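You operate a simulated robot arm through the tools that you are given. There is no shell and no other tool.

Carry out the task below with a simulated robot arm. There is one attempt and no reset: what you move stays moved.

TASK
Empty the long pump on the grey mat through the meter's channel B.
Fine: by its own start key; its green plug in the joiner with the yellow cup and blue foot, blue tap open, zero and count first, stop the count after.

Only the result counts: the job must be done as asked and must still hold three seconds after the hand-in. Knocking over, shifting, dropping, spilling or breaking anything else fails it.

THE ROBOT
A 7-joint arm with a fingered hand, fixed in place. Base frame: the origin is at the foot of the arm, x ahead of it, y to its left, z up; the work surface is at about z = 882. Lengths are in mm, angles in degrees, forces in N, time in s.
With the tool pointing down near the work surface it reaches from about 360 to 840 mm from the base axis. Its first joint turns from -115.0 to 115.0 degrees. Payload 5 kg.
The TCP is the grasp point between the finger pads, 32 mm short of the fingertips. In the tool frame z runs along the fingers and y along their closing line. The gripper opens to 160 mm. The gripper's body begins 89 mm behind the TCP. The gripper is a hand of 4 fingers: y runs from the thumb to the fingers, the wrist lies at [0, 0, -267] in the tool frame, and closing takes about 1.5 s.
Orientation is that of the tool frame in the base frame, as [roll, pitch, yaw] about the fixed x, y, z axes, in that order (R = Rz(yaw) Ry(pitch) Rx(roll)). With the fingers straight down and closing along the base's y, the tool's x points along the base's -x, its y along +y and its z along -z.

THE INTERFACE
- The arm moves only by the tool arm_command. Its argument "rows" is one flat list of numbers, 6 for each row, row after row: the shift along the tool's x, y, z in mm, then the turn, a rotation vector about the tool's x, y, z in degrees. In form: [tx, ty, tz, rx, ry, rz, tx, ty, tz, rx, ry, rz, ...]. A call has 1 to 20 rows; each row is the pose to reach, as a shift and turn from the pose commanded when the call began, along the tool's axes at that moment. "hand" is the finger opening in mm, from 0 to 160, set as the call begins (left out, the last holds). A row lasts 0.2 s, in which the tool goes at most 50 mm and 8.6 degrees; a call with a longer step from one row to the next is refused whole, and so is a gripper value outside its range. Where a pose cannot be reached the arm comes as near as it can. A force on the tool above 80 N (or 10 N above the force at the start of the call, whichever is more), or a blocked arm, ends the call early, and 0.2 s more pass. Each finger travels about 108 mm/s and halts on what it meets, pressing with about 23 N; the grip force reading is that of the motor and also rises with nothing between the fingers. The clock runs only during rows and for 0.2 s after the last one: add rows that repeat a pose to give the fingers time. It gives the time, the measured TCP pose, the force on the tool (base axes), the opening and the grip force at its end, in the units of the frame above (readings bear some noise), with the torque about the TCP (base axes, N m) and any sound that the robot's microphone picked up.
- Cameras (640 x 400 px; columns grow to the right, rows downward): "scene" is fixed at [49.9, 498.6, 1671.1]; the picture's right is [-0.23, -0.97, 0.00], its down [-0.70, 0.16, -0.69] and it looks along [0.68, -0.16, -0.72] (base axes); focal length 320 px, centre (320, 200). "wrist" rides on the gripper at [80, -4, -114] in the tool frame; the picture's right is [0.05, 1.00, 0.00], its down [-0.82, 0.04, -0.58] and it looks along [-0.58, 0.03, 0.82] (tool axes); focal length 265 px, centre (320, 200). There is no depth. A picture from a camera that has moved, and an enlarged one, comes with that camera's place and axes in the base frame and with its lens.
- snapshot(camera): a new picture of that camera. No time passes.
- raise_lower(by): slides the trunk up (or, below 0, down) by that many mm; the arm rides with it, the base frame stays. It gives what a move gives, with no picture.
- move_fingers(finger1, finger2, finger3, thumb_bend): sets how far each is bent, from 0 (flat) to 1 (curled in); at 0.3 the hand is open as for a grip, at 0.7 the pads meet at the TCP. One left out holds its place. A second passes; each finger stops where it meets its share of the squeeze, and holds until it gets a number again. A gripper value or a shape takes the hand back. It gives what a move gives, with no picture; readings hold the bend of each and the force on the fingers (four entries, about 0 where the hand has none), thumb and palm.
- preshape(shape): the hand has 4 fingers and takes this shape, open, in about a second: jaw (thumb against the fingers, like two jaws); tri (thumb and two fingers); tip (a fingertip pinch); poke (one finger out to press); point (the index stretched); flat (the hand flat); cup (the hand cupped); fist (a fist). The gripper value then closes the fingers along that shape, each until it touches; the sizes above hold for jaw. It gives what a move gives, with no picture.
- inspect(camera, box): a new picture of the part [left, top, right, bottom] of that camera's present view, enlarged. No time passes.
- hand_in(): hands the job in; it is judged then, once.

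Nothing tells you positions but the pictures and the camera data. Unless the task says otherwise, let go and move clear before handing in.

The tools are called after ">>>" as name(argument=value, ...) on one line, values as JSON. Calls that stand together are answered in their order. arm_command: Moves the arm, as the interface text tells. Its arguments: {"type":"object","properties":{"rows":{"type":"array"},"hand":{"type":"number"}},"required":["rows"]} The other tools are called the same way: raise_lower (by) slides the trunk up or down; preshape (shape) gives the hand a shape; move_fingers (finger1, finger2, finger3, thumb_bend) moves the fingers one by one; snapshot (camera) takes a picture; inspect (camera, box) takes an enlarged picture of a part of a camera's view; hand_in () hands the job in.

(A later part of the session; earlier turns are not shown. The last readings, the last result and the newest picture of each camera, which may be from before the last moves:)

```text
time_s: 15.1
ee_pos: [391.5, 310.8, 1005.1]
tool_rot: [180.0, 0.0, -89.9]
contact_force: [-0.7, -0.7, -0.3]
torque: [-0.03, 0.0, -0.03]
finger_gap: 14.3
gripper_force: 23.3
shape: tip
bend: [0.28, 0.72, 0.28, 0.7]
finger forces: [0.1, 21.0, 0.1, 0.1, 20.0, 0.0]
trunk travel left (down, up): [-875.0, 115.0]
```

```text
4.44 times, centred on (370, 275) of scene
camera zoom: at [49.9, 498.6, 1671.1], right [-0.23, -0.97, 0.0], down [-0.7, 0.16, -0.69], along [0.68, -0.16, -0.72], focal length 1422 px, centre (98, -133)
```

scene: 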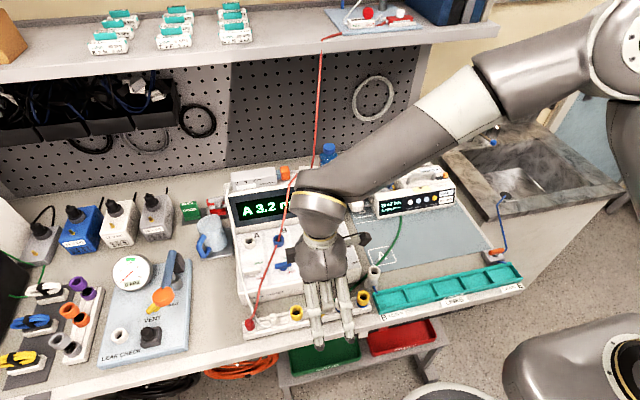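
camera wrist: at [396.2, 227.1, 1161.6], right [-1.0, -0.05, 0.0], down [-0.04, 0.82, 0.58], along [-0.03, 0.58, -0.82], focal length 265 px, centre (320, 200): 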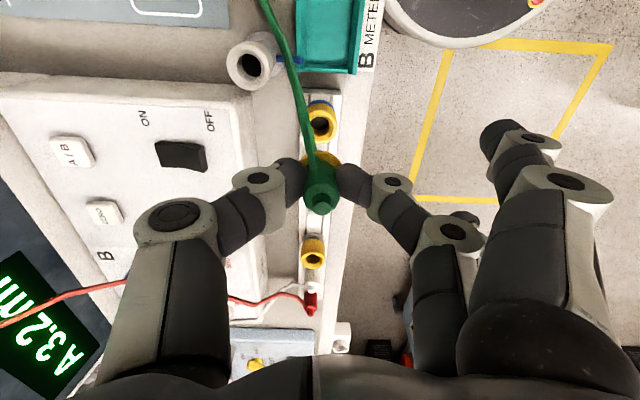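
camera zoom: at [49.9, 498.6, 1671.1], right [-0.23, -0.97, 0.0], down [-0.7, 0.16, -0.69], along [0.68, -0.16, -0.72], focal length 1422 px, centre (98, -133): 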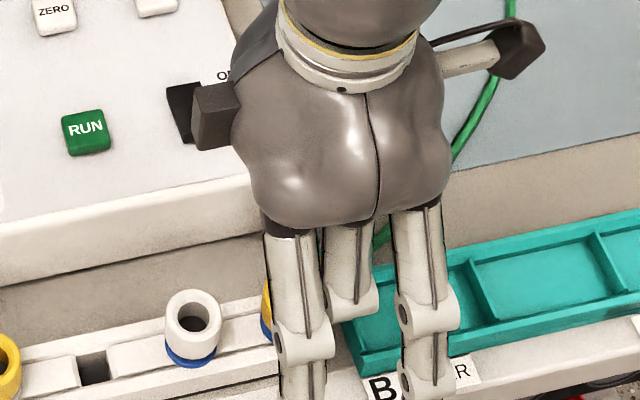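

Nearly there; a higher zoom will confirm the last millimetre.

>>> inspect(camera="wrist", box=[290, 105, 354, 145])

>>> inspect(camera="wrist", box=[290, 140, 354, 180])

>>> inspect(camera="wrist", box=[290, 180, 354, 220])

```text
10.00 times, centred on (322, 125) of wrist
camera zoom: at [395.4, 228.7, 1118.6], right [-1.0, -0.05, 0.0], down [-0.04, 0.82, 0.58], along [-0.03, 0.58, -0.82], focal length 2654 px, centre (300, 950)
```

zoom: 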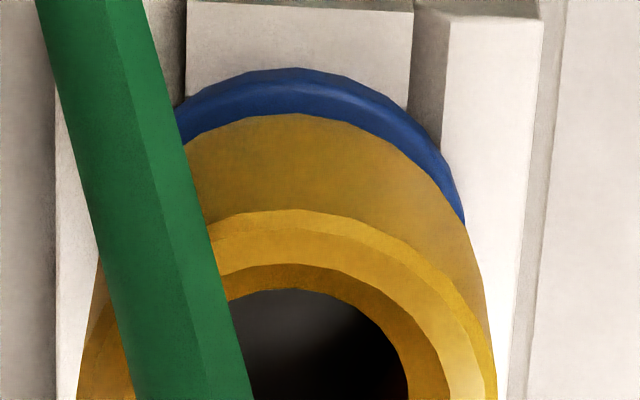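

```text
10.00 times, centred on (322, 160) of wrist
camera zoom: at [395.4, 228.7, 1118.6], right [-1.0, -0.05, 0.0], down [-0.04, 0.82, 0.58], along [-0.03, 0.58, -0.82], focal length 2654 px, centre (300, 600)
```

zoom: 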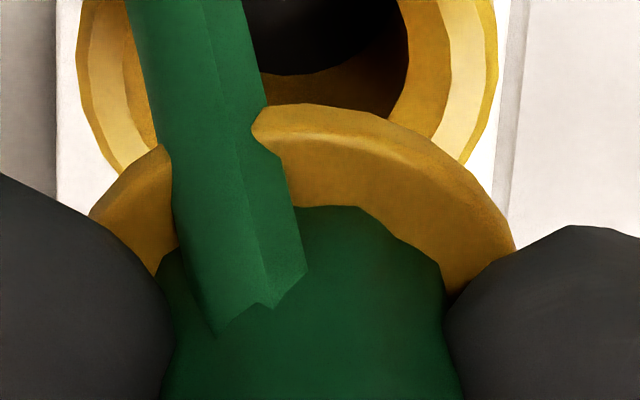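

```text
10.00 times, centred on (322, 200) of wrist
camera zoom: at [395.4, 228.7, 1118.6], right [-1.0, -0.05, 0.0], down [-0.04, 0.82, 0.58], along [-0.03, 0.58, -0.82], focal length 2654 px, centre (300, 200)
```

zoom: 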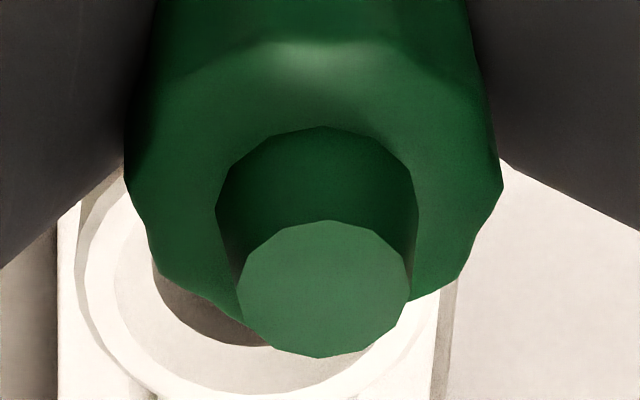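

The spigot is lined up with the cup to about half a millimetre. Descending further in small steps while watching the force.

>>> arm_command(rows=[0.4, 0, 4, 0, 0, 0, 0.4, 0, 8, 0, 0, 0, 0.4, 0, 12, 0, 0, 0, 0.4, 0, 16, 0, 0, 0, 0.4, 0, 16, 0, 0, 0])

>>> inspect(camera="wrist", box=[260, 90, 380, 230])

```text
time_s: 16.3
ee_pos: [391.8, 309.6, 989.8]
tool_rot: [180.0, 0.1, -90.0]
contact_force: [0.3, -0.7, -1.1]
torque: [0.0, 0.03, 0.02]
finger_gap: 14.3
gripper_force: 22.9
shape: tip
bend: [0.28, 0.72, 0.28, 0.7]
finger forces: [0.0, 20.8, 0.0, 0.0, 20.0, 0.1]
trunk travel left (down, up): [-875.0, 115.0]
```

```text
2.86 times, centred on (320, 160) of wrist
camera zoom: at [396.3, 228.7, 1103.6], right [-1.0, -0.05, 0.0], down [-0.04, 0.82, 0.58], along [-0.03, 0.58, -0.82], focal length 758 px, centre (320, 314)
```

zoom: 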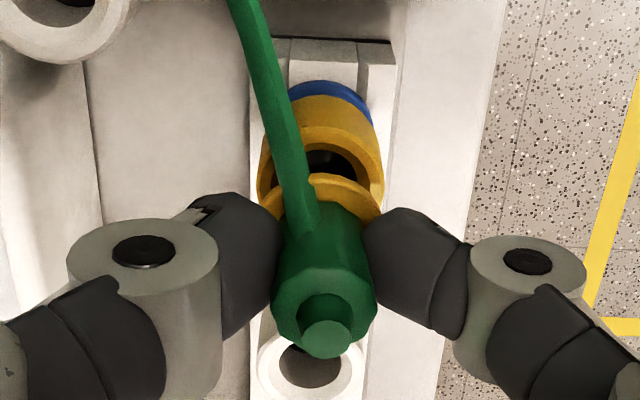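

Still no contact force. Continuing down to seat the plug.

>>> arm_command(rows=[0, 0.5, 4, 0, 0, 0, 0, 0.5, 8, 0, 0, 0, 0, 0.5, 11, 0, 0, 0, 0, 0.5, 13, 0, 0, 0, 0, 0.5, 13, 0, 0, 0])

>>> inspect(camera="wrist", box=[260, 90, 380, 230])

```text
time_s: 17.5
ee_pos: [390.7, 309.1, 976.6]
tool_rot: [179.9, 0.1, -90.0]
contact_force: [-0.7, -0.2, -1.1]
torque: [-0.03, 0.03, 0.02]
finger_gap: 14.4
gripper_force: 22.8
shape: tip
bend: [0.28, 0.72, 0.28, 0.7]
finger forces: [0.0, 20.9, 0.0, 0.0, 20.0, 0.1]
trunk travel left (down, up): [-875.0, 115.0]
```

```text
2.86 times, centred on (320, 160) of wrist
camera zoom: at [395.4, 227.6, 1090.1], right [-1.0, -0.05, 0.0], down [-0.04, 0.82, 0.58], along [-0.03, 0.58, -0.82], focal length 758 px, centre (320, 314)
```

zoom: 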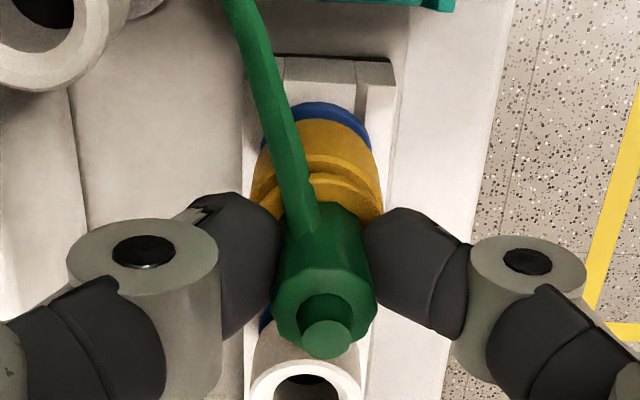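

About 4 mm remain between flange and cup. Pressing down the rest.

>>> arm_command(rows=[0, 0, 2, 0, 0, 0, 0, 0, 4, 0, 0, 0, 0, 0, 5, 0, 0, 0, 0, 0, 5, 0, 0, 0])

>>> inspect(camera="wrist", box=[260, 90, 380, 230])

>>> inspect(camera="wrist", box=[290, 120, 354, 180])

```text
time_s: 18.5
ee_pos: [391.0, 308.9, 973.3]
tool_rot: [-179.9, 0.1, -90.0]
contact_force: [0.7, 0.6, 11.1]
torque: [0.01, 0.11, -0.04]
finger_gap: 14.8
gripper_force: 23.7
shape: tip
bend: [0.28, 0.72, 0.28, 0.7]
finger forces: [0.0, 26.6, 0.0, 0.0, 23.1, 0.0]
trunk travel left (down, up): [-875.0, 115.0]
```

```text
2.86 times, centred on (320, 160) of wrist
camera zoom: at [395.1, 227.6, 1085.8], right [-1.0, -0.05, 0.0], down [-0.04, 0.81, 0.58], along [-0.03, 0.58, -0.82], focal length 758 px, centre (320, 314)
```

zoom: 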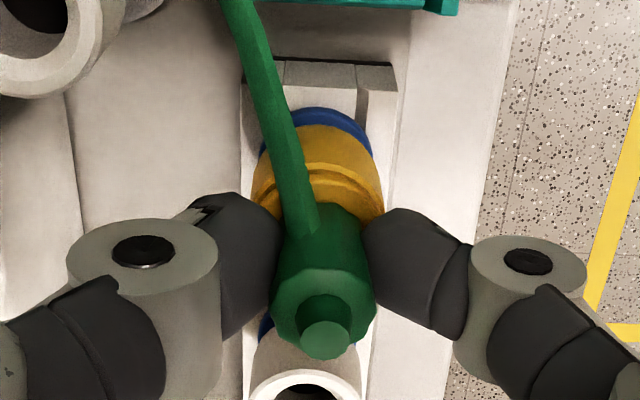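

```text
6.67 times, centred on (322, 150) of wrist
camera zoom: at [395.1, 227.6, 1085.8], right [-1.0, -0.05, 0.0], down [-0.04, 0.81, 0.58], along [-0.03, 0.58, -0.82], focal length 1769 px, centre (307, 533)
```

zoom: 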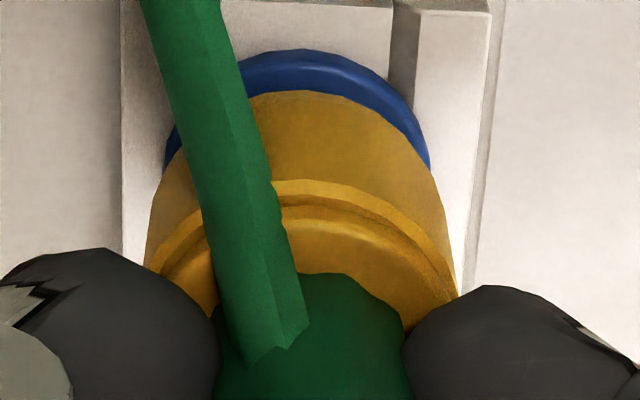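

The flange now rests on the cup with about 11 N. I'll press a touch more to make sure it is seated.

>>> arm_command(rows=[0, 0, 1.5, 0, 0, 0, 0, 0, 3, 0, 0, 0, 0, 0, 3, 0, 0, 0, 0, 0, 0, 0, 0, 0, 0, 0, -3, 0, 0, 0])

>>> inspect(camera="wrist", box=[290, 120, 354, 180])

```text
time_s: 19.7
ee_pos: [391.2, 308.4, 973.5]
tool_rot: [179.8, -0.1, -90.1]
contact_force: [-0.1, -0.1, -0.1]
torque: [0.0, 0.0, -0.02]
finger_gap: 15.6
gripper_force: 23.2
shape: tip
bend: [0.28, 0.72, 0.28, 0.71]
finger forces: [0.0, 20.7, 0.0, 0.1, 20.0, 0.0]
trunk travel left (down, up): [-875.0, 115.0]
```

```text
6.67 times, centred on (322, 150) of wrist
camera zoom: at [395.1, 227.7, 1087.4], right [-1.0, -0.05, 0.0], down [-0.04, 0.82, 0.58], along [-0.03, 0.58, -0.82], focal length 1769 px, centre (307, 533)
```

zoom: 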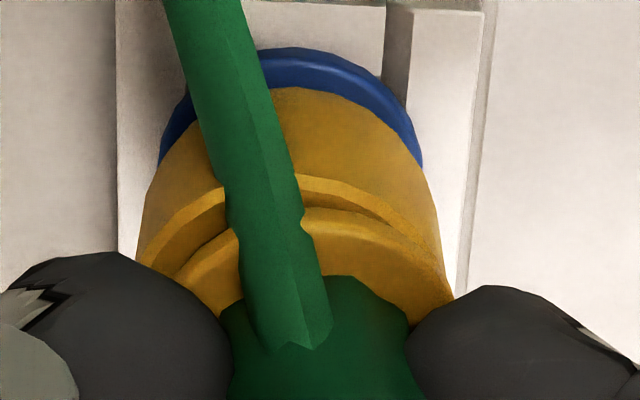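

Force is released. I'll open the pinch slightly and see whether the plug sits upright in the cup.

>>> arm_command(rows=[0, 0, 0, 0, 0, 0, 0, 0, 0, 0, 0, 0, 0, 0, 0, 0, 0, 0, 0, 0, 0, 0, 0, 0], hand=40)

>>> inspect(camera="wrist", box=[260, 90, 380, 230])

>>> inspect(camera="scene", box=[320, 230, 420, 320])

```text
time_s: 20.7
ee_pos: [391.0, 310.2, 975.2]
tool_rot: [-180.0, 0.0, -90.1]
contact_force: [-0.2, -0.5, -0.6]
torque: [-0.05, -0.01, -0.01]
finger_gap: 39.8
gripper_force: 0.1
shape: tip
bend: [0.01, 0.73, 0.01, 0.7]
finger forces: [0.0, 0.0, 0.0, 0.0, 0.0, 0.0]
trunk travel left (down, up): [-875.0, 115.0]
```

```text
2.86 times, centred on (320, 160) of wrist
camera zoom: at [395.7, 228.5, 1088.7], right [-1.0, -0.05, 0.0], down [-0.04, 0.82, 0.58], along [-0.03, 0.58, -0.82], focal length 758 px, centre (320, 314)
```

zoom: 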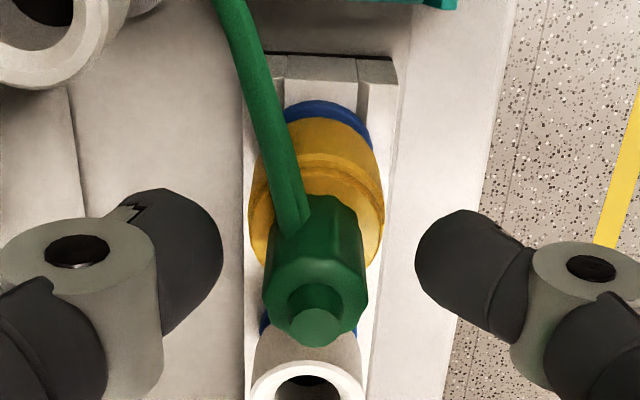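

```text
4.44 times, centred on (370, 275) of scene
camera zoom: at [49.9, 498.6, 1671.1], right [-0.23, -0.97, 0.0], down [-0.7, 0.16, -0.69], along [0.68, -0.16, -0.72], focal length 1422 px, centre (98, -133)
```

zoom: 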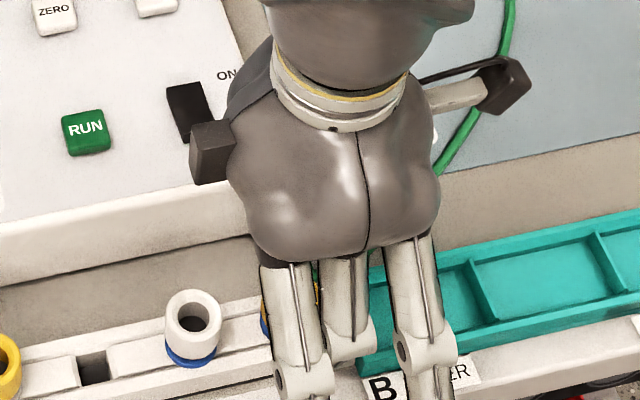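

The plug sits flush and concentric in the joiner. Next I'll lower the pinch around the joiner's yellow cup (about 31 mm wide), keeping the opening small to stay clear of the meter edge.

>>> arm_command(rows=[0, 0, 0, 0, 0, 0, 0, 0, 8, 0, 0, 0, 0, 0, 16, 0, 0, 0, 0, 0, 24, 0, 0, 0, 0, 0, 31, 0, 0, 0, 0, 0, 31, 0, 0, 0], hand=48)

>>> inspect(camera="wrist", box=[240, 90, 400, 240])

>>> inspect(camera="scene", box=[320, 230, 420, 320])

```text
time_s: 22.1
ee_pos: [391.2, 310.2, 942.7]
tool_rot: [179.9, 0.0, -90.1]
contact_force: [0.6, -0.2, -0.2]
torque: [0.03, 0.01, 0.01]
finger_gap: 47.4
gripper_force: 0.1
shape: tip
bend: [0.01, 0.73, 0.01, 0.7]
finger forces: [0.0, 0.0, 0.0, 0.1, 0.0, 0.0]
trunk travel left (down, up): [-875.0, 115.0]
```

```text
2.67 times, centred on (320, 165) of wrist
camera zoom: at [395.3, 228.8, 1056.8], right [-1.0, -0.05, 0.0], down [-0.04, 0.82, 0.58], along [-0.03, 0.58, -0.82], focal length 708 px, centre (320, 293)
```

zoom: 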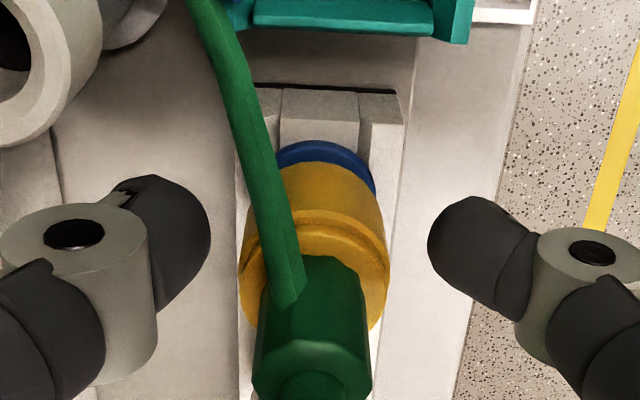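

```text
4.44 times, centred on (370, 275) of scene
camera zoom: at [49.9, 498.6, 1671.1], right [-0.23, -0.97, 0.0], down [-0.7, 0.16, -0.69], along [0.68, -0.16, -0.72], focal length 1422 px, centre (98, -133)
```

zoom: 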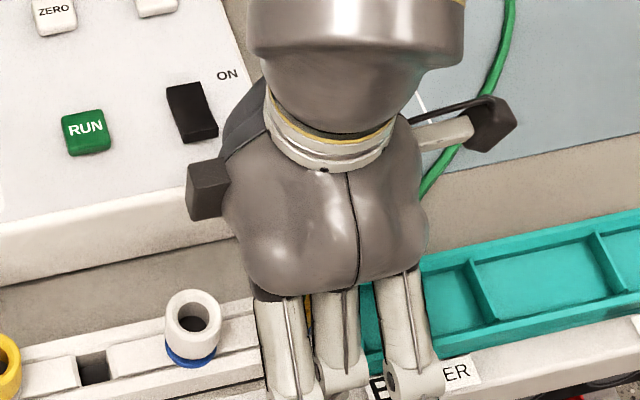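

The fingertips are at the cup's mid height with no contact. Closing on the cup now.

>>> arm_command(rows=[0, 0, 0, 0, 0, 0, 0, 0, 0, 0, 0, 0, 0, 0, 0, 0, 0, 0, 0, 0, 0, 0, 0, 0, 0, 0, 0, 0, 0, 0, 0, 0, 0, 0, 0, 0], hand=8)

>>> inspect(camera="wrist", box=[240, 90, 400, 240])

```text
time_s: 23.5
ee_pos: [391.8, 309.7, 944.1]
tool_rot: [180.0, 0.0, -89.9]
contact_force: [-0.4, -0.8, -0.2]
torque: [-0.04, 0.02, -0.02]
finger_gap: 25.6
gripper_force: 22.8
shape: tip
bend: [0.28, 0.73, 0.28, 0.7]
finger forces: [0.1, 20.6, 0.1, 0.1, 20.5, 0.0]
trunk travel left (down, up): [-875.0, 115.0]
```

```text
2.67 times, centred on (320, 165) of wrist
camera zoom: at [395.3, 228.9, 1056.8], right [-1.0, -0.05, 0.0], down [-0.04, 0.82, 0.58], along [-0.03, 0.58, -0.82], focal length 708 px, centre (320, 293)
```

zoom: 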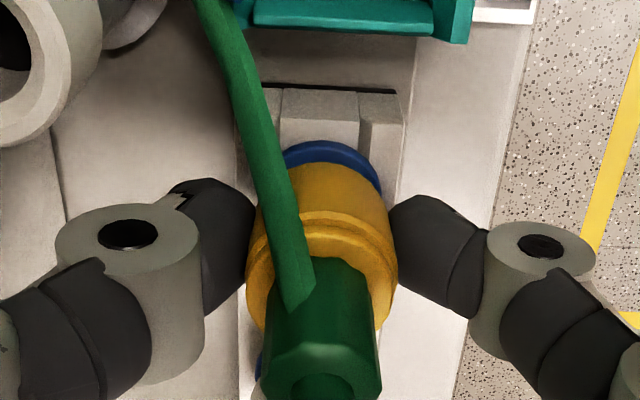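

Joiner gripped. I'll lift it straight up out of the rack and look.

>>> arm_command(rows=[0, 0, -3, 0, 0, 0, 0, 0, -8, 0, 0, 0, 0, 0, -15, 0, 0, 0, 0, 0, -25, 0, 0, 0, 0, 0, -40, 0, 0, 0, 0, 0, -60, 0, 0, 0, 0, 0, -80, 0, 0, 0, 0, 0, -100, 0, 0, 0, 0, 0, -120, 0, 0, 0, 0, 0, -120, 0, 0, 0])

>>> snapshot(camera="wrist")

>>> inspect(camera="wrist", box=[240, 90, 400, 240])

>>> snapshot(camera="scene")

```text
time_s: 25.7
ee_pos: [390.5, 308.4, 1063.7]
tool_rot: [179.9, 0.0, -90.1]
contact_force: [0.6, -0.1, -0.2]
torque: [0.01, 0.01, -0.04]
finger_gap: 25.3
gripper_force: 23.3
shape: tip
bend: [0.28, 0.73, 0.28, 0.7]
finger forces: [0.1, 20.4, 0.1, 0.1, 20.4, 0.0]
trunk travel left (down, up): [-875.0, 115.0]
```

```text
taken
camera wrist: at [395.1, 227.7, 1177.7], right [-1.0, -0.05, 0.0], down [-0.04, 0.82, 0.58], along [-0.03, 0.58, -0.82], focal length 265 px, centre (320, 200)
```

wrist: 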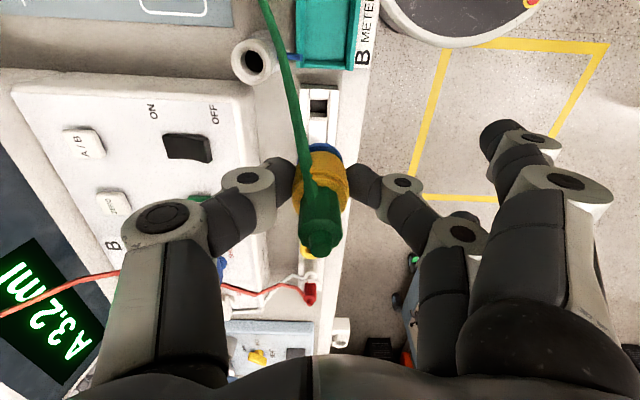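

```text
2.67 times, centred on (320, 165) of wrist
camera zoom: at [395.1, 227.7, 1177.7], right [-1.0, -0.05, 0.0], down [-0.04, 0.82, 0.58], along [-0.03, 0.58, -0.82], focal length 708 px, centre (320, 293)
```

zoom: 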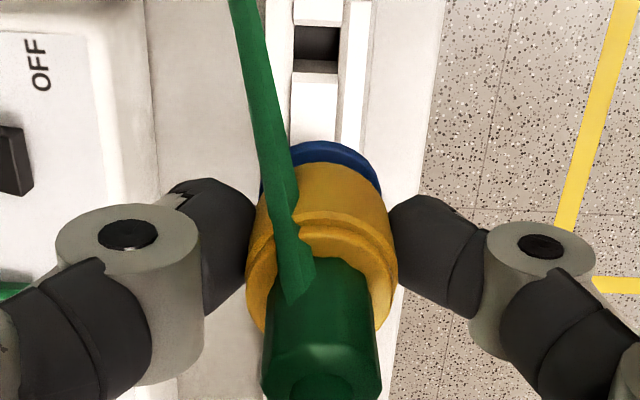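

```text
taken
```

scene: 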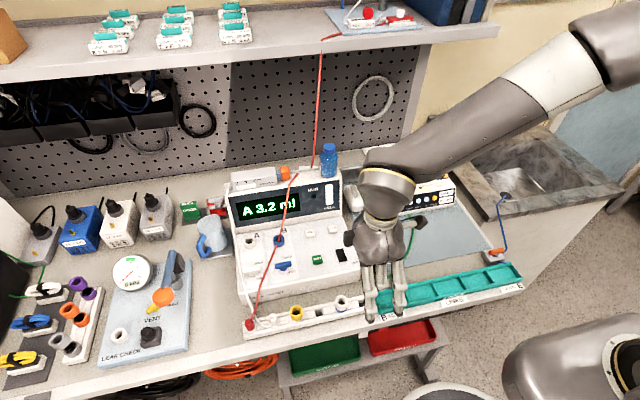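

Both joiner and plug came free together. Now I'll rotate back to closing along y (thumb to the right) and rise a little, then carry it toward port B.

>>> arm_command(rows=[0, 0, -5, 0, 0, 8.2, 0, 0, -10, 0, 0, 16.4, 0, 0, -15, 0, 0, 24.6, 0, 0, -20, 0, 0, 32.8, 0, 0, -25, 0, 0, 41, 0, 0, -25, 0, 0, 49.2, 0, 0, -25, 0, 0, 57.4, 0, 0, -25, 0, 0, 65.6, 0, 0, -25, 0, 0, 73.8, 0, 0, -25, 0, 0, 82, 0, 0, -25, 0, 0, 90, 0, 0, -25, 0, 0, 90])

>>> snapshot(camera="wrist")

>>> snapshot(camera="scene")

```text
time_s: 28.3
ee_pos: [391.3, 310.8, 1089.0]
tool_rot: [-180.0, 0.0, 179.9]
contact_force: [-0.7, -0.3, -0.6]
torque: [0.01, 0.02, -0.03]
finger_gap: 25.3
gripper_force: 23.1
shape: tip
bend: [0.28, 0.73, 0.28, 0.7]
finger forces: [0.0, 20.4, 0.0, 0.1, 20.4, 0.0]
trunk travel left (down, up): [-875.0, 115.0]
```

```text
taken
camera wrist: at [311.6, 305.0, 1202.3], right [-0.05, 1.0, 0.0], down [0.82, 0.04, 0.58], along [0.58, 0.03, -0.82], focal length 265 px, centre (320, 200)
```

wrist: 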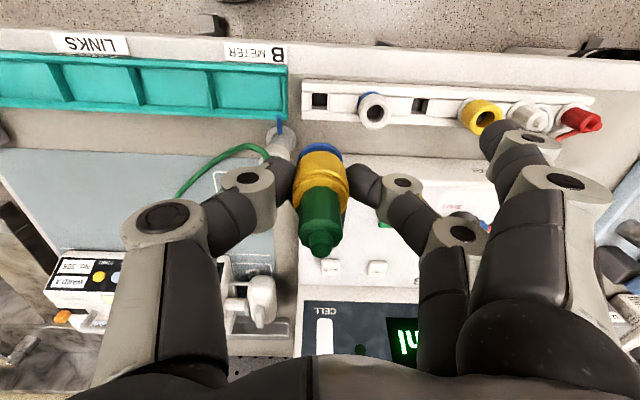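

```text
taken
```

scene: 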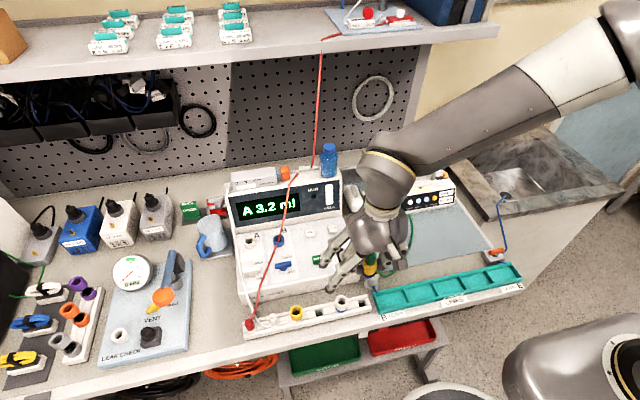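

Let me zoom in on the held assembly and re-measure port B from here.

>>> inspect(camera="scene", box=[330, 220, 420, 300])

>>> inspect(camera="wrist", box=[270, 130, 370, 270])

>>> inspect(camera="scene", box=[235, 200, 335, 290])

```text
5.00 times, centred on (375, 260) of scene
camera zoom: at [49.9, 498.6, 1671.1], right [-0.23, -0.97, 0.0], down [-0.7, 0.16, -0.69], along [0.68, -0.16, -0.72], focal length 1600 px, centre (45, -100)
```

zoom: 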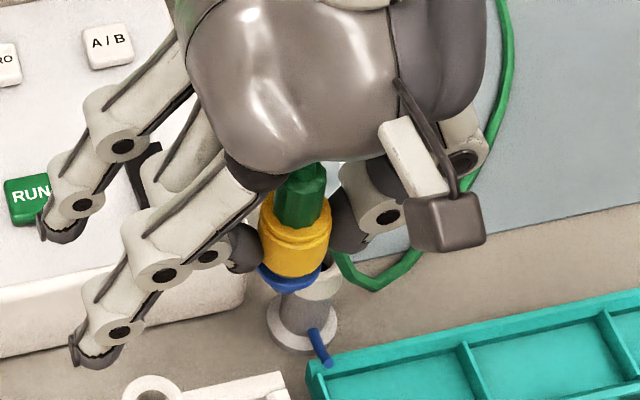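

```text
2.86 times, centred on (320, 200) of wrist
camera zoom: at [311.6, 305.0, 1202.3], right [-0.05, 1.0, 0.0], down [0.82, 0.04, 0.58], along [0.58, 0.03, -0.82], focal length 758 px, centre (320, 200)
```

zoom: 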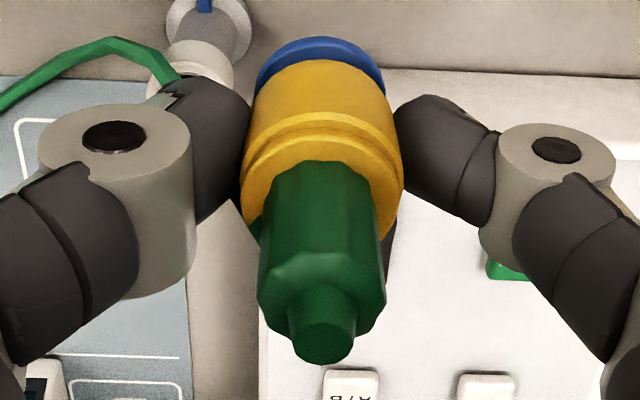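

```text
4.44 times, centred on (285, 245) of scene
camera zoom: at [49.9, 498.6, 1671.1], right [-0.23, -0.97, 0.0], down [-0.7, 0.16, -0.69], along [0.68, -0.16, -0.72], focal length 1422 px, centre (476, 0)
```

zoom: 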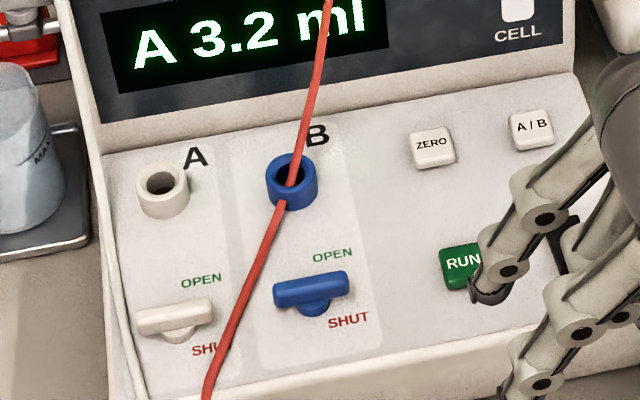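

The joiner hangs straight with its blue foot down. Moving over port B (about x 590, y 489) at a safe height.

>>> arm_command(rows=[-25, 22, -5, 0, 0, 0, -50, 44, -10, 0, 0, 0, -75, 67, -10, 0, 0, 0, -100, 89, -10, 0, 0, 0, -125, 112, -10, 0, 0, 0, -150, 134, -10, 0, 0, 0, -175, 156, -10, 0, 0, 0, -198, 178, -10, 0, 0, 0, -198, 178, -10, 0, 0, 0, -198, 178, -10, 0, 0, 0])

>>> snapshot(camera="wrist")

>>> inspect(camera="wrist", box=[260, 80, 380, 220])

>>> snapshot(camera="scene")

```text
time_s: 30.5
ee_pos: [589.5, 487.9, 1099.7]
tool_rot: [179.9, 0.0, -180.0]
contact_force: [0.7, -1.1, -1.4]
torque: [-0.02, -0.01, 0.01]
finger_gap: 25.0
gripper_force: 22.8
shape: tip
bend: [0.28, 0.73, 0.28, 0.7]
finger forces: [0.1, 20.6, 0.0, 0.1, 20.5, 0.1]
trunk travel left (down, up): [-875.0, 115.0]
```

```text
taken
camera wrist: at [510.3, 482.3, 1212.9], right [-0.05, 1.0, 0.0], down [0.82, 0.04, 0.58], along [0.58, 0.03, -0.82], focal length 265 px, centre (320, 200)
```

wrist: 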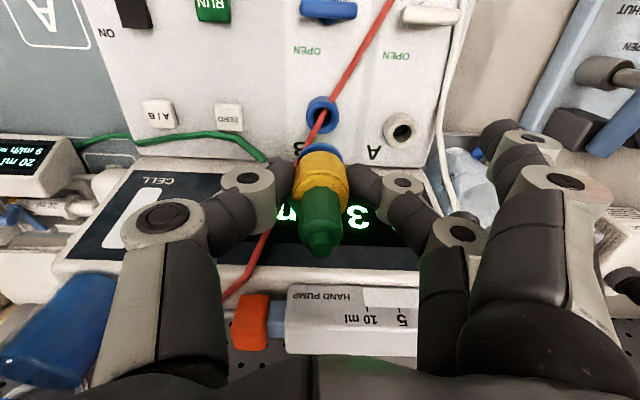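

```text
2.86 times, centred on (320, 150) of wrist
camera zoom: at [510.3, 482.3, 1212.9], right [-0.05, 1.0, 0.0], down [0.82, 0.04, 0.58], along [0.58, 0.03, -0.82], focal length 758 px, centre (320, 343)
```

zoom: 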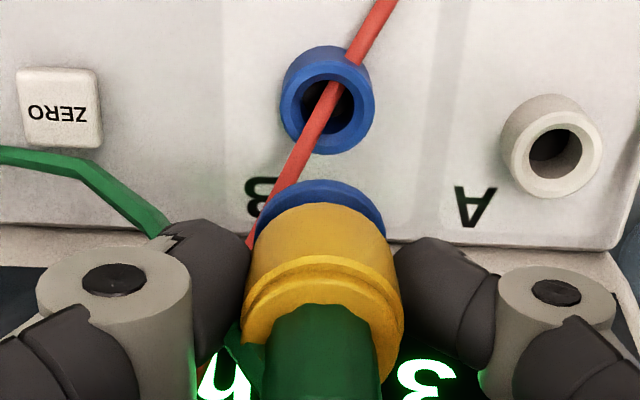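

```text
taken
```

scene: 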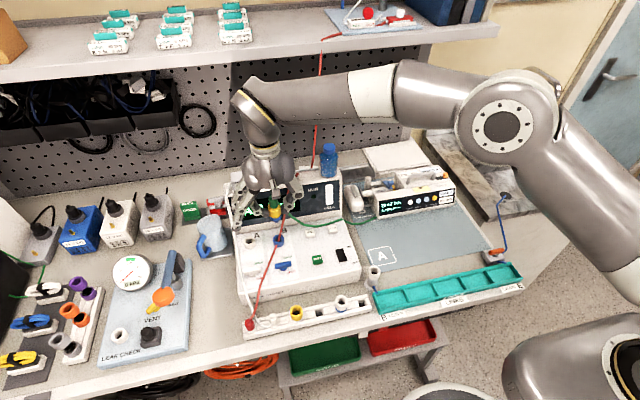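

Port B is right ahead of the blue foot in view, off by a couple of millimetres. Zooming in for fine alignment.

>>> inspect(camera="wrist", box=[290, 92, 354, 132])

>>> inspect(camera="wrist", box=[290, 135, 354, 175])

>>> inspect(camera="wrist", box=[280, 170, 360, 260])

>>> inspect(camera="scene", box=[225, 180, 325, 260])

```text
10.00 times, centred on (322, 112) of wrist
camera zoom: at [510.3, 482.3, 1212.9], right [-0.05, 1.0, 0.0], down [0.82, 0.04, 0.58], along [0.58, 0.03, -0.82], focal length 2654 px, centre (300, 1080)
```

zoom: 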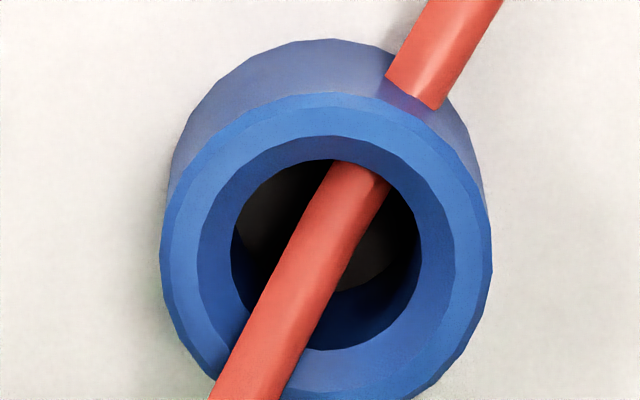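

```text
10.00 times, centred on (322, 155) of wrist
camera zoom: at [510.3, 482.3, 1212.9], right [-0.05, 1.0, 0.0], down [0.82, 0.04, 0.58], along [0.58, 0.03, -0.82], focal length 2654 px, centre (300, 650)
```

zoom: 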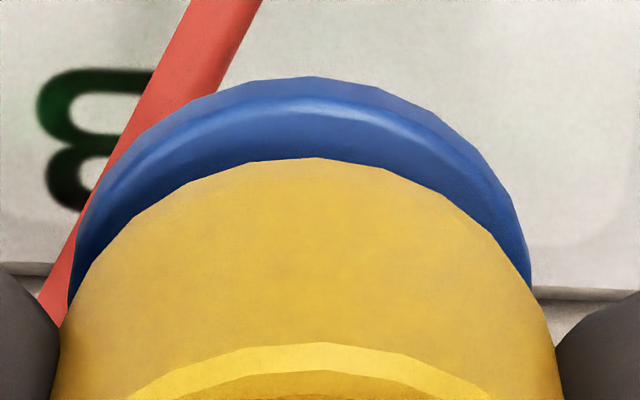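

```text
4.44 times, centred on (320, 215) of wrist
camera zoom: at [510.3, 482.3, 1212.9], right [-0.05, 1.0, 0.0], down [0.82, 0.04, 0.58], along [0.58, 0.03, -0.82], focal length 1180 px, centre (320, 133)
```

zoom: 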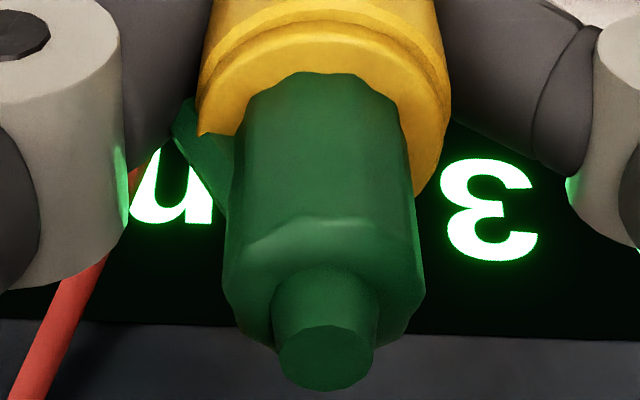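

```text
5.00 times, centred on (275, 220) of scene
camera zoom: at [49.9, 498.6, 1671.1], right [-0.23, -0.97, 0.0], down [-0.7, 0.16, -0.69], along [0.68, -0.16, -0.72], focal length 1600 px, centre (545, 100)
```

zoom: 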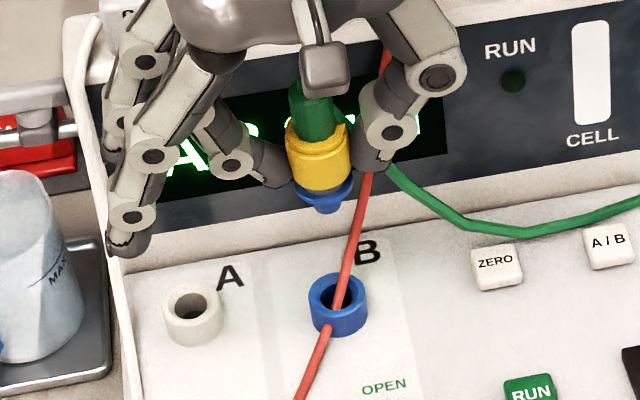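

The joiner's short blue spigot is visible below its foot. I'll correct about +3 mm in x and +2.6 mm in y, descend most of the way, then re-check.

>>> arm_command(rows=[-1.5, 1.3, 10, 0, 0, 0, -3, 2.6, 20, 0, 0, 0, -3, 2.6, 32, 0, 0, 0, -3, 2.6, 44, 0, 0, 0, -3, 2.6, 55, 0, 0, 0, -3, 2.6, 60, 0, 0, 0, -3, 2.6, 60, 0, 0, 0])

>>> inspect(camera="wrist", box=[260, 80, 380, 220])

>>> inspect(camera="wrist", box=[285, 105, 357, 150])

>>> inspect(camera="scene", box=[225, 180, 325, 260])

```text
time_s: 32.1
ee_pos: [593.0, 490.6, 1038.2]
tool_rot: [180.0, 0.0, -180.0]
contact_force: [-0.2, -0.4, -0.5]
torque: [0.02, 0.01, 0.0]
finger_gap: 25.1
gripper_force: 23.4
shape: tip
bend: [0.28, 0.73, 0.28, 0.7]
finger forces: [0.0, 20.5, 0.0, 0.1, 20.5, 0.0]
trunk travel left (down, up): [-875.0, 115.0]
```

```text
2.86 times, centred on (320, 150) of wrist
camera zoom: at [512.5, 485.1, 1152.1], right [-0.05, 1.0, 0.0], down [0.82, 0.04, 0.58], along [0.58, 0.03, -0.82], focal length 758 px, centre (320, 343)
```

zoom: 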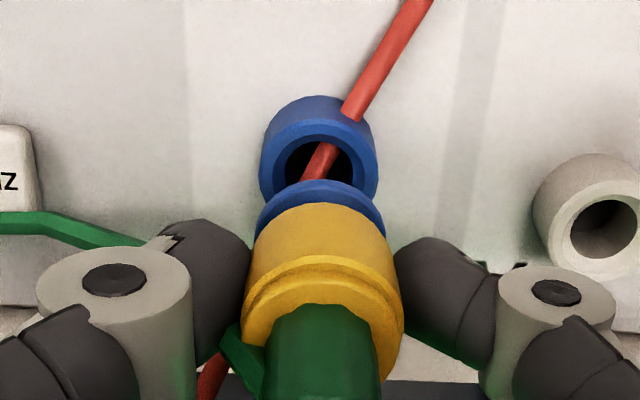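

```text
8.89 times, centred on (321, 128) of wrist
camera zoom: at [512.5, 485.1, 1152.1], right [-0.05, 1.0, 0.0], down [0.82, 0.04, 0.58], along [0.58, 0.03, -0.82], focal length 2359 px, centre (311, 844)
```

zoom: 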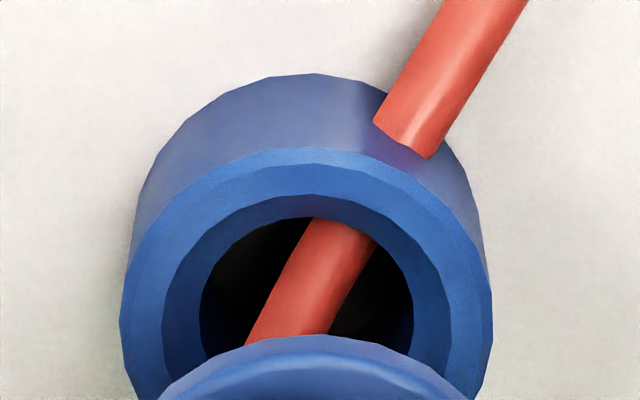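

```text
5.00 times, centred on (275, 220) of scene
camera zoom: at [49.9, 498.6, 1671.1], right [-0.23, -0.97, 0.0], down [-0.7, 0.16, -0.69], along [0.68, -0.16, -0.72], focal length 1600 px, centre (545, 100)
```

zoom: 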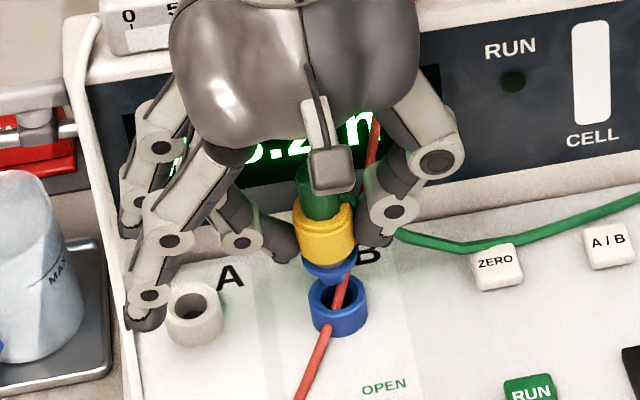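

Nearly lined up: about +2 mm x and −0.7 mm y to go. Correcting and approaching the rim.

>>> arm_command(rows=[-2, -0.7, 4, 0, 0, 0, -2, -0.7, 8, 0, 0, 0, -2, -0.7, 12, 0, 0, 0, -2, -0.7, 12, 0, 0, 0, -2, -0.7, 12, 0, 0, 0])

>>> inspect(camera="wrist", box=[285, 105, 357, 150])

>>> inspect(camera="scene", box=[255, 210, 315, 260])

```text
time_s: 33.3
ee_pos: [593.4, 490.1, 1026.7]
tool_rot: [-180.0, 0.0, -180.0]
contact_force: [-0.4, 0.7, -0.1]
torque: [0.01, 0.0, -0.06]
finger_gap: 25.4
gripper_force: 22.8
shape: tip
bend: [0.28, 0.73, 0.28, 0.7]
finger forces: [0.1, 20.5, 0.0, 0.1, 20.5, 0.1]
trunk travel left (down, up): [-875.0, 115.0]
```

```text
8.89 times, centred on (321, 128) of wrist
camera zoom: at [513.6, 484.8, 1140.0], right [-0.05, 1.0, 0.0], down [0.82, 0.04, 0.58], along [0.58, 0.03, -0.82], focal length 2359 px, centre (311, 844)
```

zoom: 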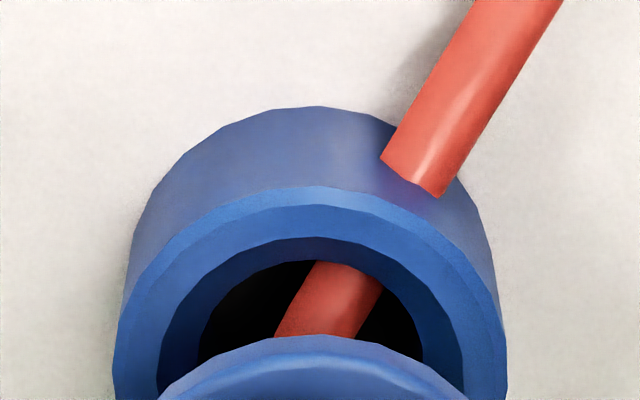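

```text
8.00 times, centred on (285, 235) of scene
camera zoom: at [49.9, 498.6, 1671.1], right [-0.23, -0.97, 0.0], down [-0.7, 0.16, -0.69], along [0.68, -0.16, -0.72], focal length 2559 px, centre (600, -80)
```

zoom: 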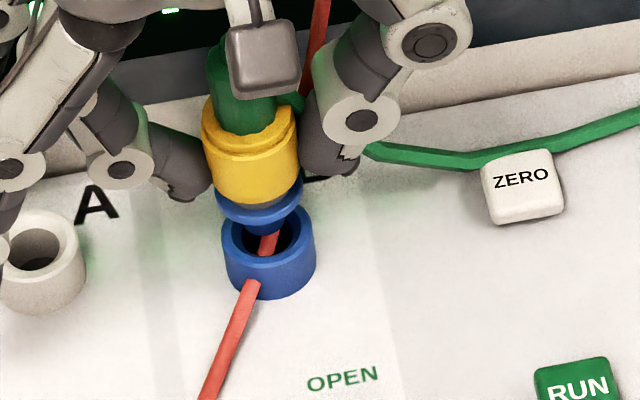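

The wrist view says aligned, but the scene view hints at a small sideways offset. A larger zoom will settle it.

>>> inspect(camera="scene", box=[270, 220, 302, 240])

>>> inspect(camera="wrist", box=[270, 100, 370, 260])

```text
16.00 times, centred on (286, 230) of scene
camera zoom: at [49.9, 498.6, 1671.1], right [-0.23, -0.97, 0.0], down [-0.7, 0.16, -0.69], along [0.68, -0.16, -0.72], focal length 5119 px, centre (864, -280)
```

zoom: 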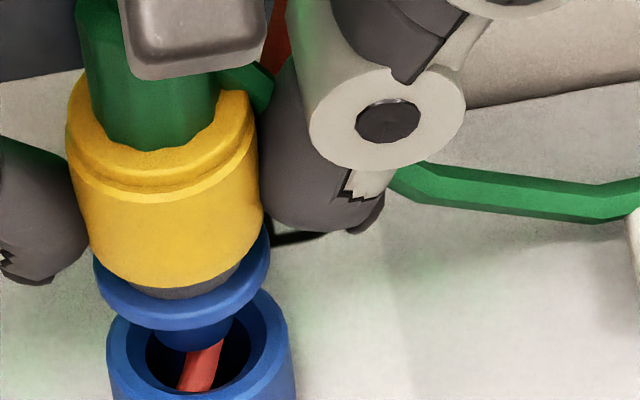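

```text
2.50 times, centred on (320, 180) of wrist
camera zoom: at [513.6, 484.8, 1140.0], right [-0.05, 1.0, 0.0], down [0.82, 0.04, 0.58], along [0.58, 0.03, -0.82], focal length 664 px, centre (320, 250)
```

zoom: 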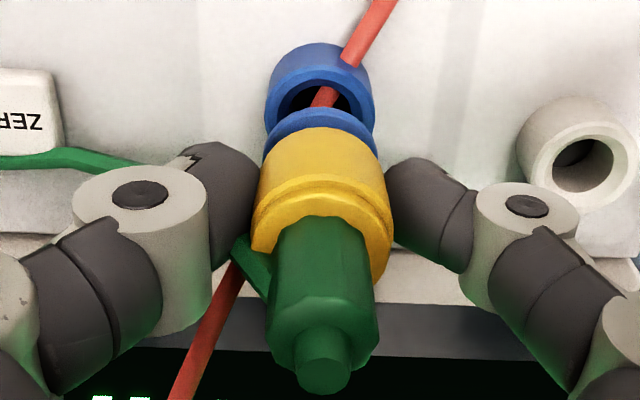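

Combined views suggest about +1 mm x and −0.7 mm y. Applying and lowering until the spigot starts to enter.

>>> arm_command(rows=[-1, -0.7, 2, 0, 0, 0, -1, -0.7, 5, 0, 0, 0, -1, -0.7, 8, 0, 0, 0, -1, -0.7, 10, 0, 0, 0, -1, -0.7, 10, 0, 0, 0])

>>> inspect(camera="scene", box=[266, 220, 306, 245])

>>> inspect(camera="wrist", box=[285, 105, 357, 150])

```text
time_s: 34.5
ee_pos: [595.2, 488.7, 1016.7]
tool_rot: [180.0, 0.0, 179.9]
contact_force: [-1.3, 1.6, 0.3]
torque: [0.01, 0.04, -0.01]
finger_gap: 25.3
gripper_force: 23.1
shape: tip
bend: [0.28, 0.73, 0.28, 0.7]
finger forces: [0.0, 21.3, 0.0, 0.0, 20.2, 0.1]
trunk travel left (down, up): [-875.0, 115.0]
```

```text
16.00 times, centred on (286, 232) of scene
camera zoom: at [49.9, 498.6, 1671.1], right [-0.23, -0.97, 0.0], down [-0.7, 0.16, -0.69], along [0.68, -0.16, -0.72], focal length 5119 px, centre (864, -320)
```

zoom: 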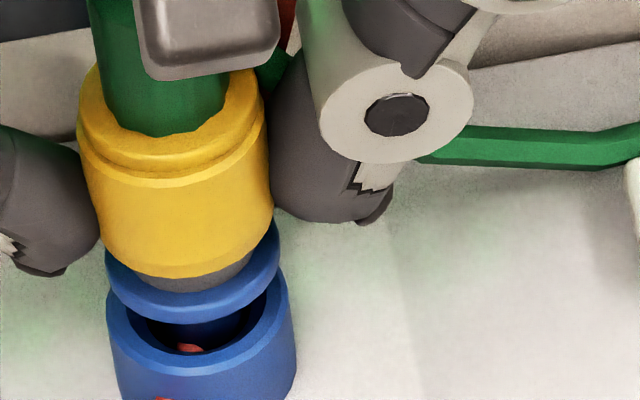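

```text
8.89 times, centred on (321, 128) of wrist
camera zoom: at [514.7, 483.7, 1129.8], right [-0.05, 1.0, 0.0], down [0.82, 0.04, 0.58], along [0.58, 0.03, -0.82], focal length 2359 px, centre (311, 844)
```

zoom: 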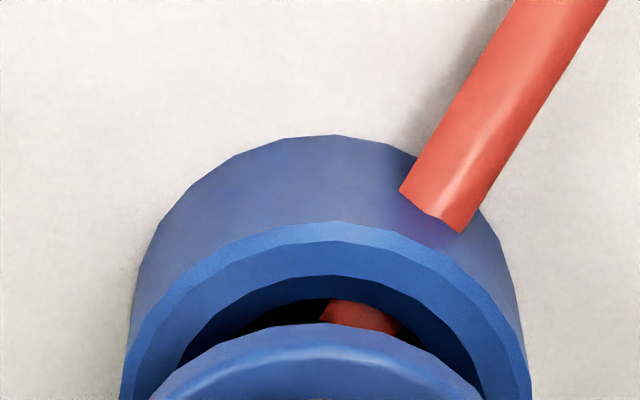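

The spigot is in the mouth with a slight side touch. Easing back about half a millimetre and continuing down gently.

>>> arm_command(rows=[0.6, 0.6, 0, 0, 0, 0, 0.6, 0.6, 3, 0, 0, 0, 0.6, 0.6, 6, 0, 0, 0, 0.6, 0.6, 8, 0, 0, 0, 0.6, 0.6, 8, 0, 0, 0])

>>> inspect(camera="scene", box=[266, 220, 306, 245])

>>> inspect(camera="wrist", box=[285, 105, 357, 150])

```text
time_s: 35.7
ee_pos: [595.3, 490.1, 1009.5]
tool_rot: [180.0, 0.0, 180.0]
contact_force: [-2.2, 0.0, 4.6]
torque: [-0.05, 0.11, 0.01]
finger_gap: 25.6
gripper_force: 23.1
shape: tip
bend: [0.28, 0.73, 0.28, 0.7]
finger forces: [0.0, 20.6, 0.1, 0.0, 21.6, 0.0]
trunk travel left (down, up): [-875.0, 115.0]
```

```text
16.00 times, centred on (286, 232) of scene
camera zoom: at [49.9, 498.6, 1671.1], right [-0.23, -0.97, 0.0], down [-0.7, 0.16, -0.69], along [0.68, -0.16, -0.72], focal length 5119 px, centre (864, -320)
```

zoom: 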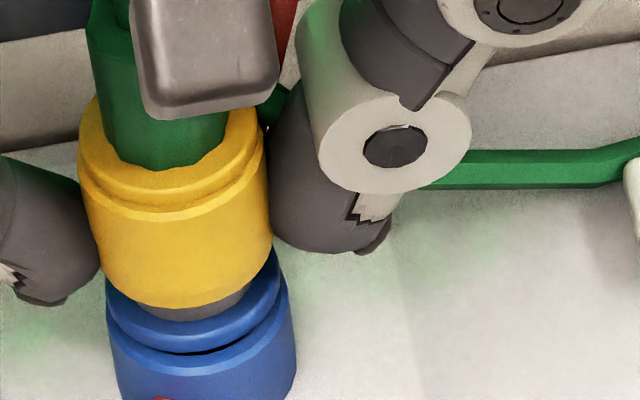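

```text
8.89 times, centred on (321, 128) of wrist
camera zoom: at [514.2, 484.6, 1122.3], right [-0.05, 1.0, 0.0], down [0.81, 0.04, 0.58], along [0.58, 0.03, -0.82], focal length 2359 px, centre (311, 844)
```

zoom: 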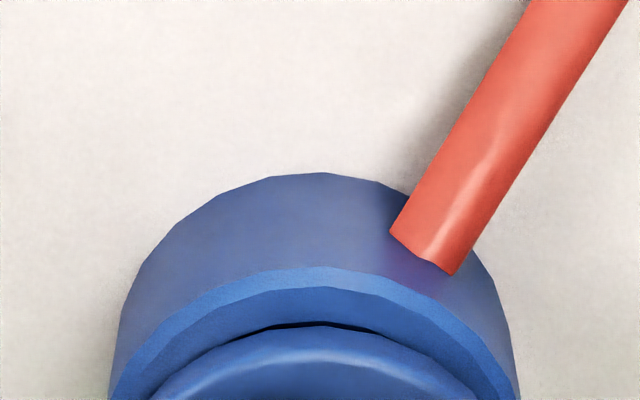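

About 4–5 mm remain. Easing x slightly and pressing down the rest.

>>> arm_command(rows=[0.8, 0, 1, 0, 0, 0, 1, 0, 3, 0, 0, 0, 1, 0, 5, 0, 0, 0, 1, 0, 6, 0, 0, 0, 1, 0, 6, 0, 0, 0])

>>> inspect(camera="scene", box=[266, 220, 306, 245])

>>> inspect(camera="wrist", box=[285, 105, 357, 150])

```text
time_s: 36.9
ee_pos: [593.1, 489.1, 1006.0]
tool_rot: [179.8, 0.2, 179.9]
contact_force: [-1.9, 1.1, 26.9]
torque: [0.08, 0.07, -0.03]
finger_gap: 27.5
gripper_force: 22.5
shape: tip
bend: [0.28, 0.73, 0.28, 0.71]
finger forces: [0.0, 27.9, 0.0, 0.0, 27.5, 0.1]
trunk travel left (down, up): [-875.0, 115.0]
```

```text
16.00 times, centred on (286, 232) of scene
camera zoom: at [49.9, 498.6, 1671.1], right [-0.23, -0.97, 0.0], down [-0.7, 0.16, -0.69], along [0.68, -0.16, -0.72], focal length 5119 px, centre (864, -320)
```

zoom: 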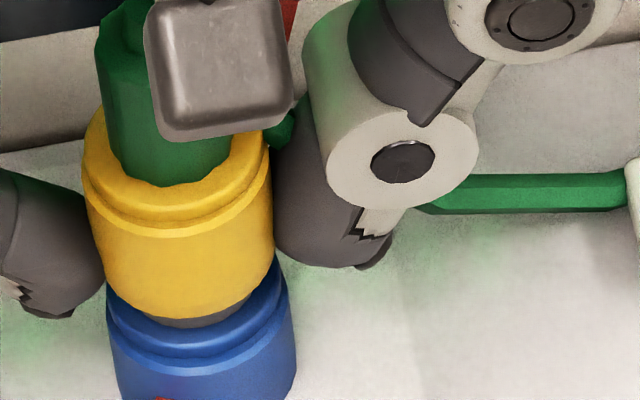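

```text
8.89 times, centred on (321, 128) of wrist
camera zoom: at [512.3, 483.2, 1119.4], right [-0.05, 1.0, 0.0], down [0.81, 0.04, 0.58], along [0.58, 0.03, -0.81], focal length 2359 px, centre (311, 844)
```

zoom: 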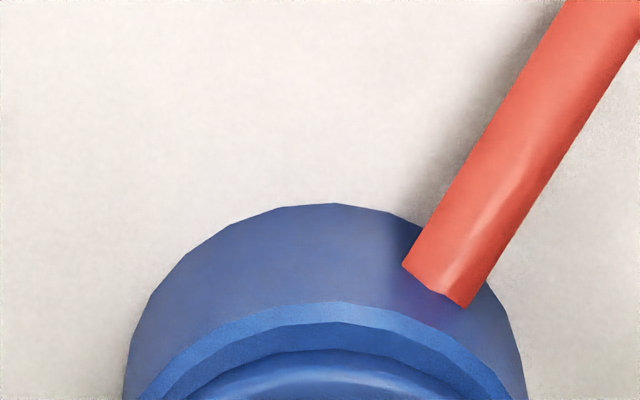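

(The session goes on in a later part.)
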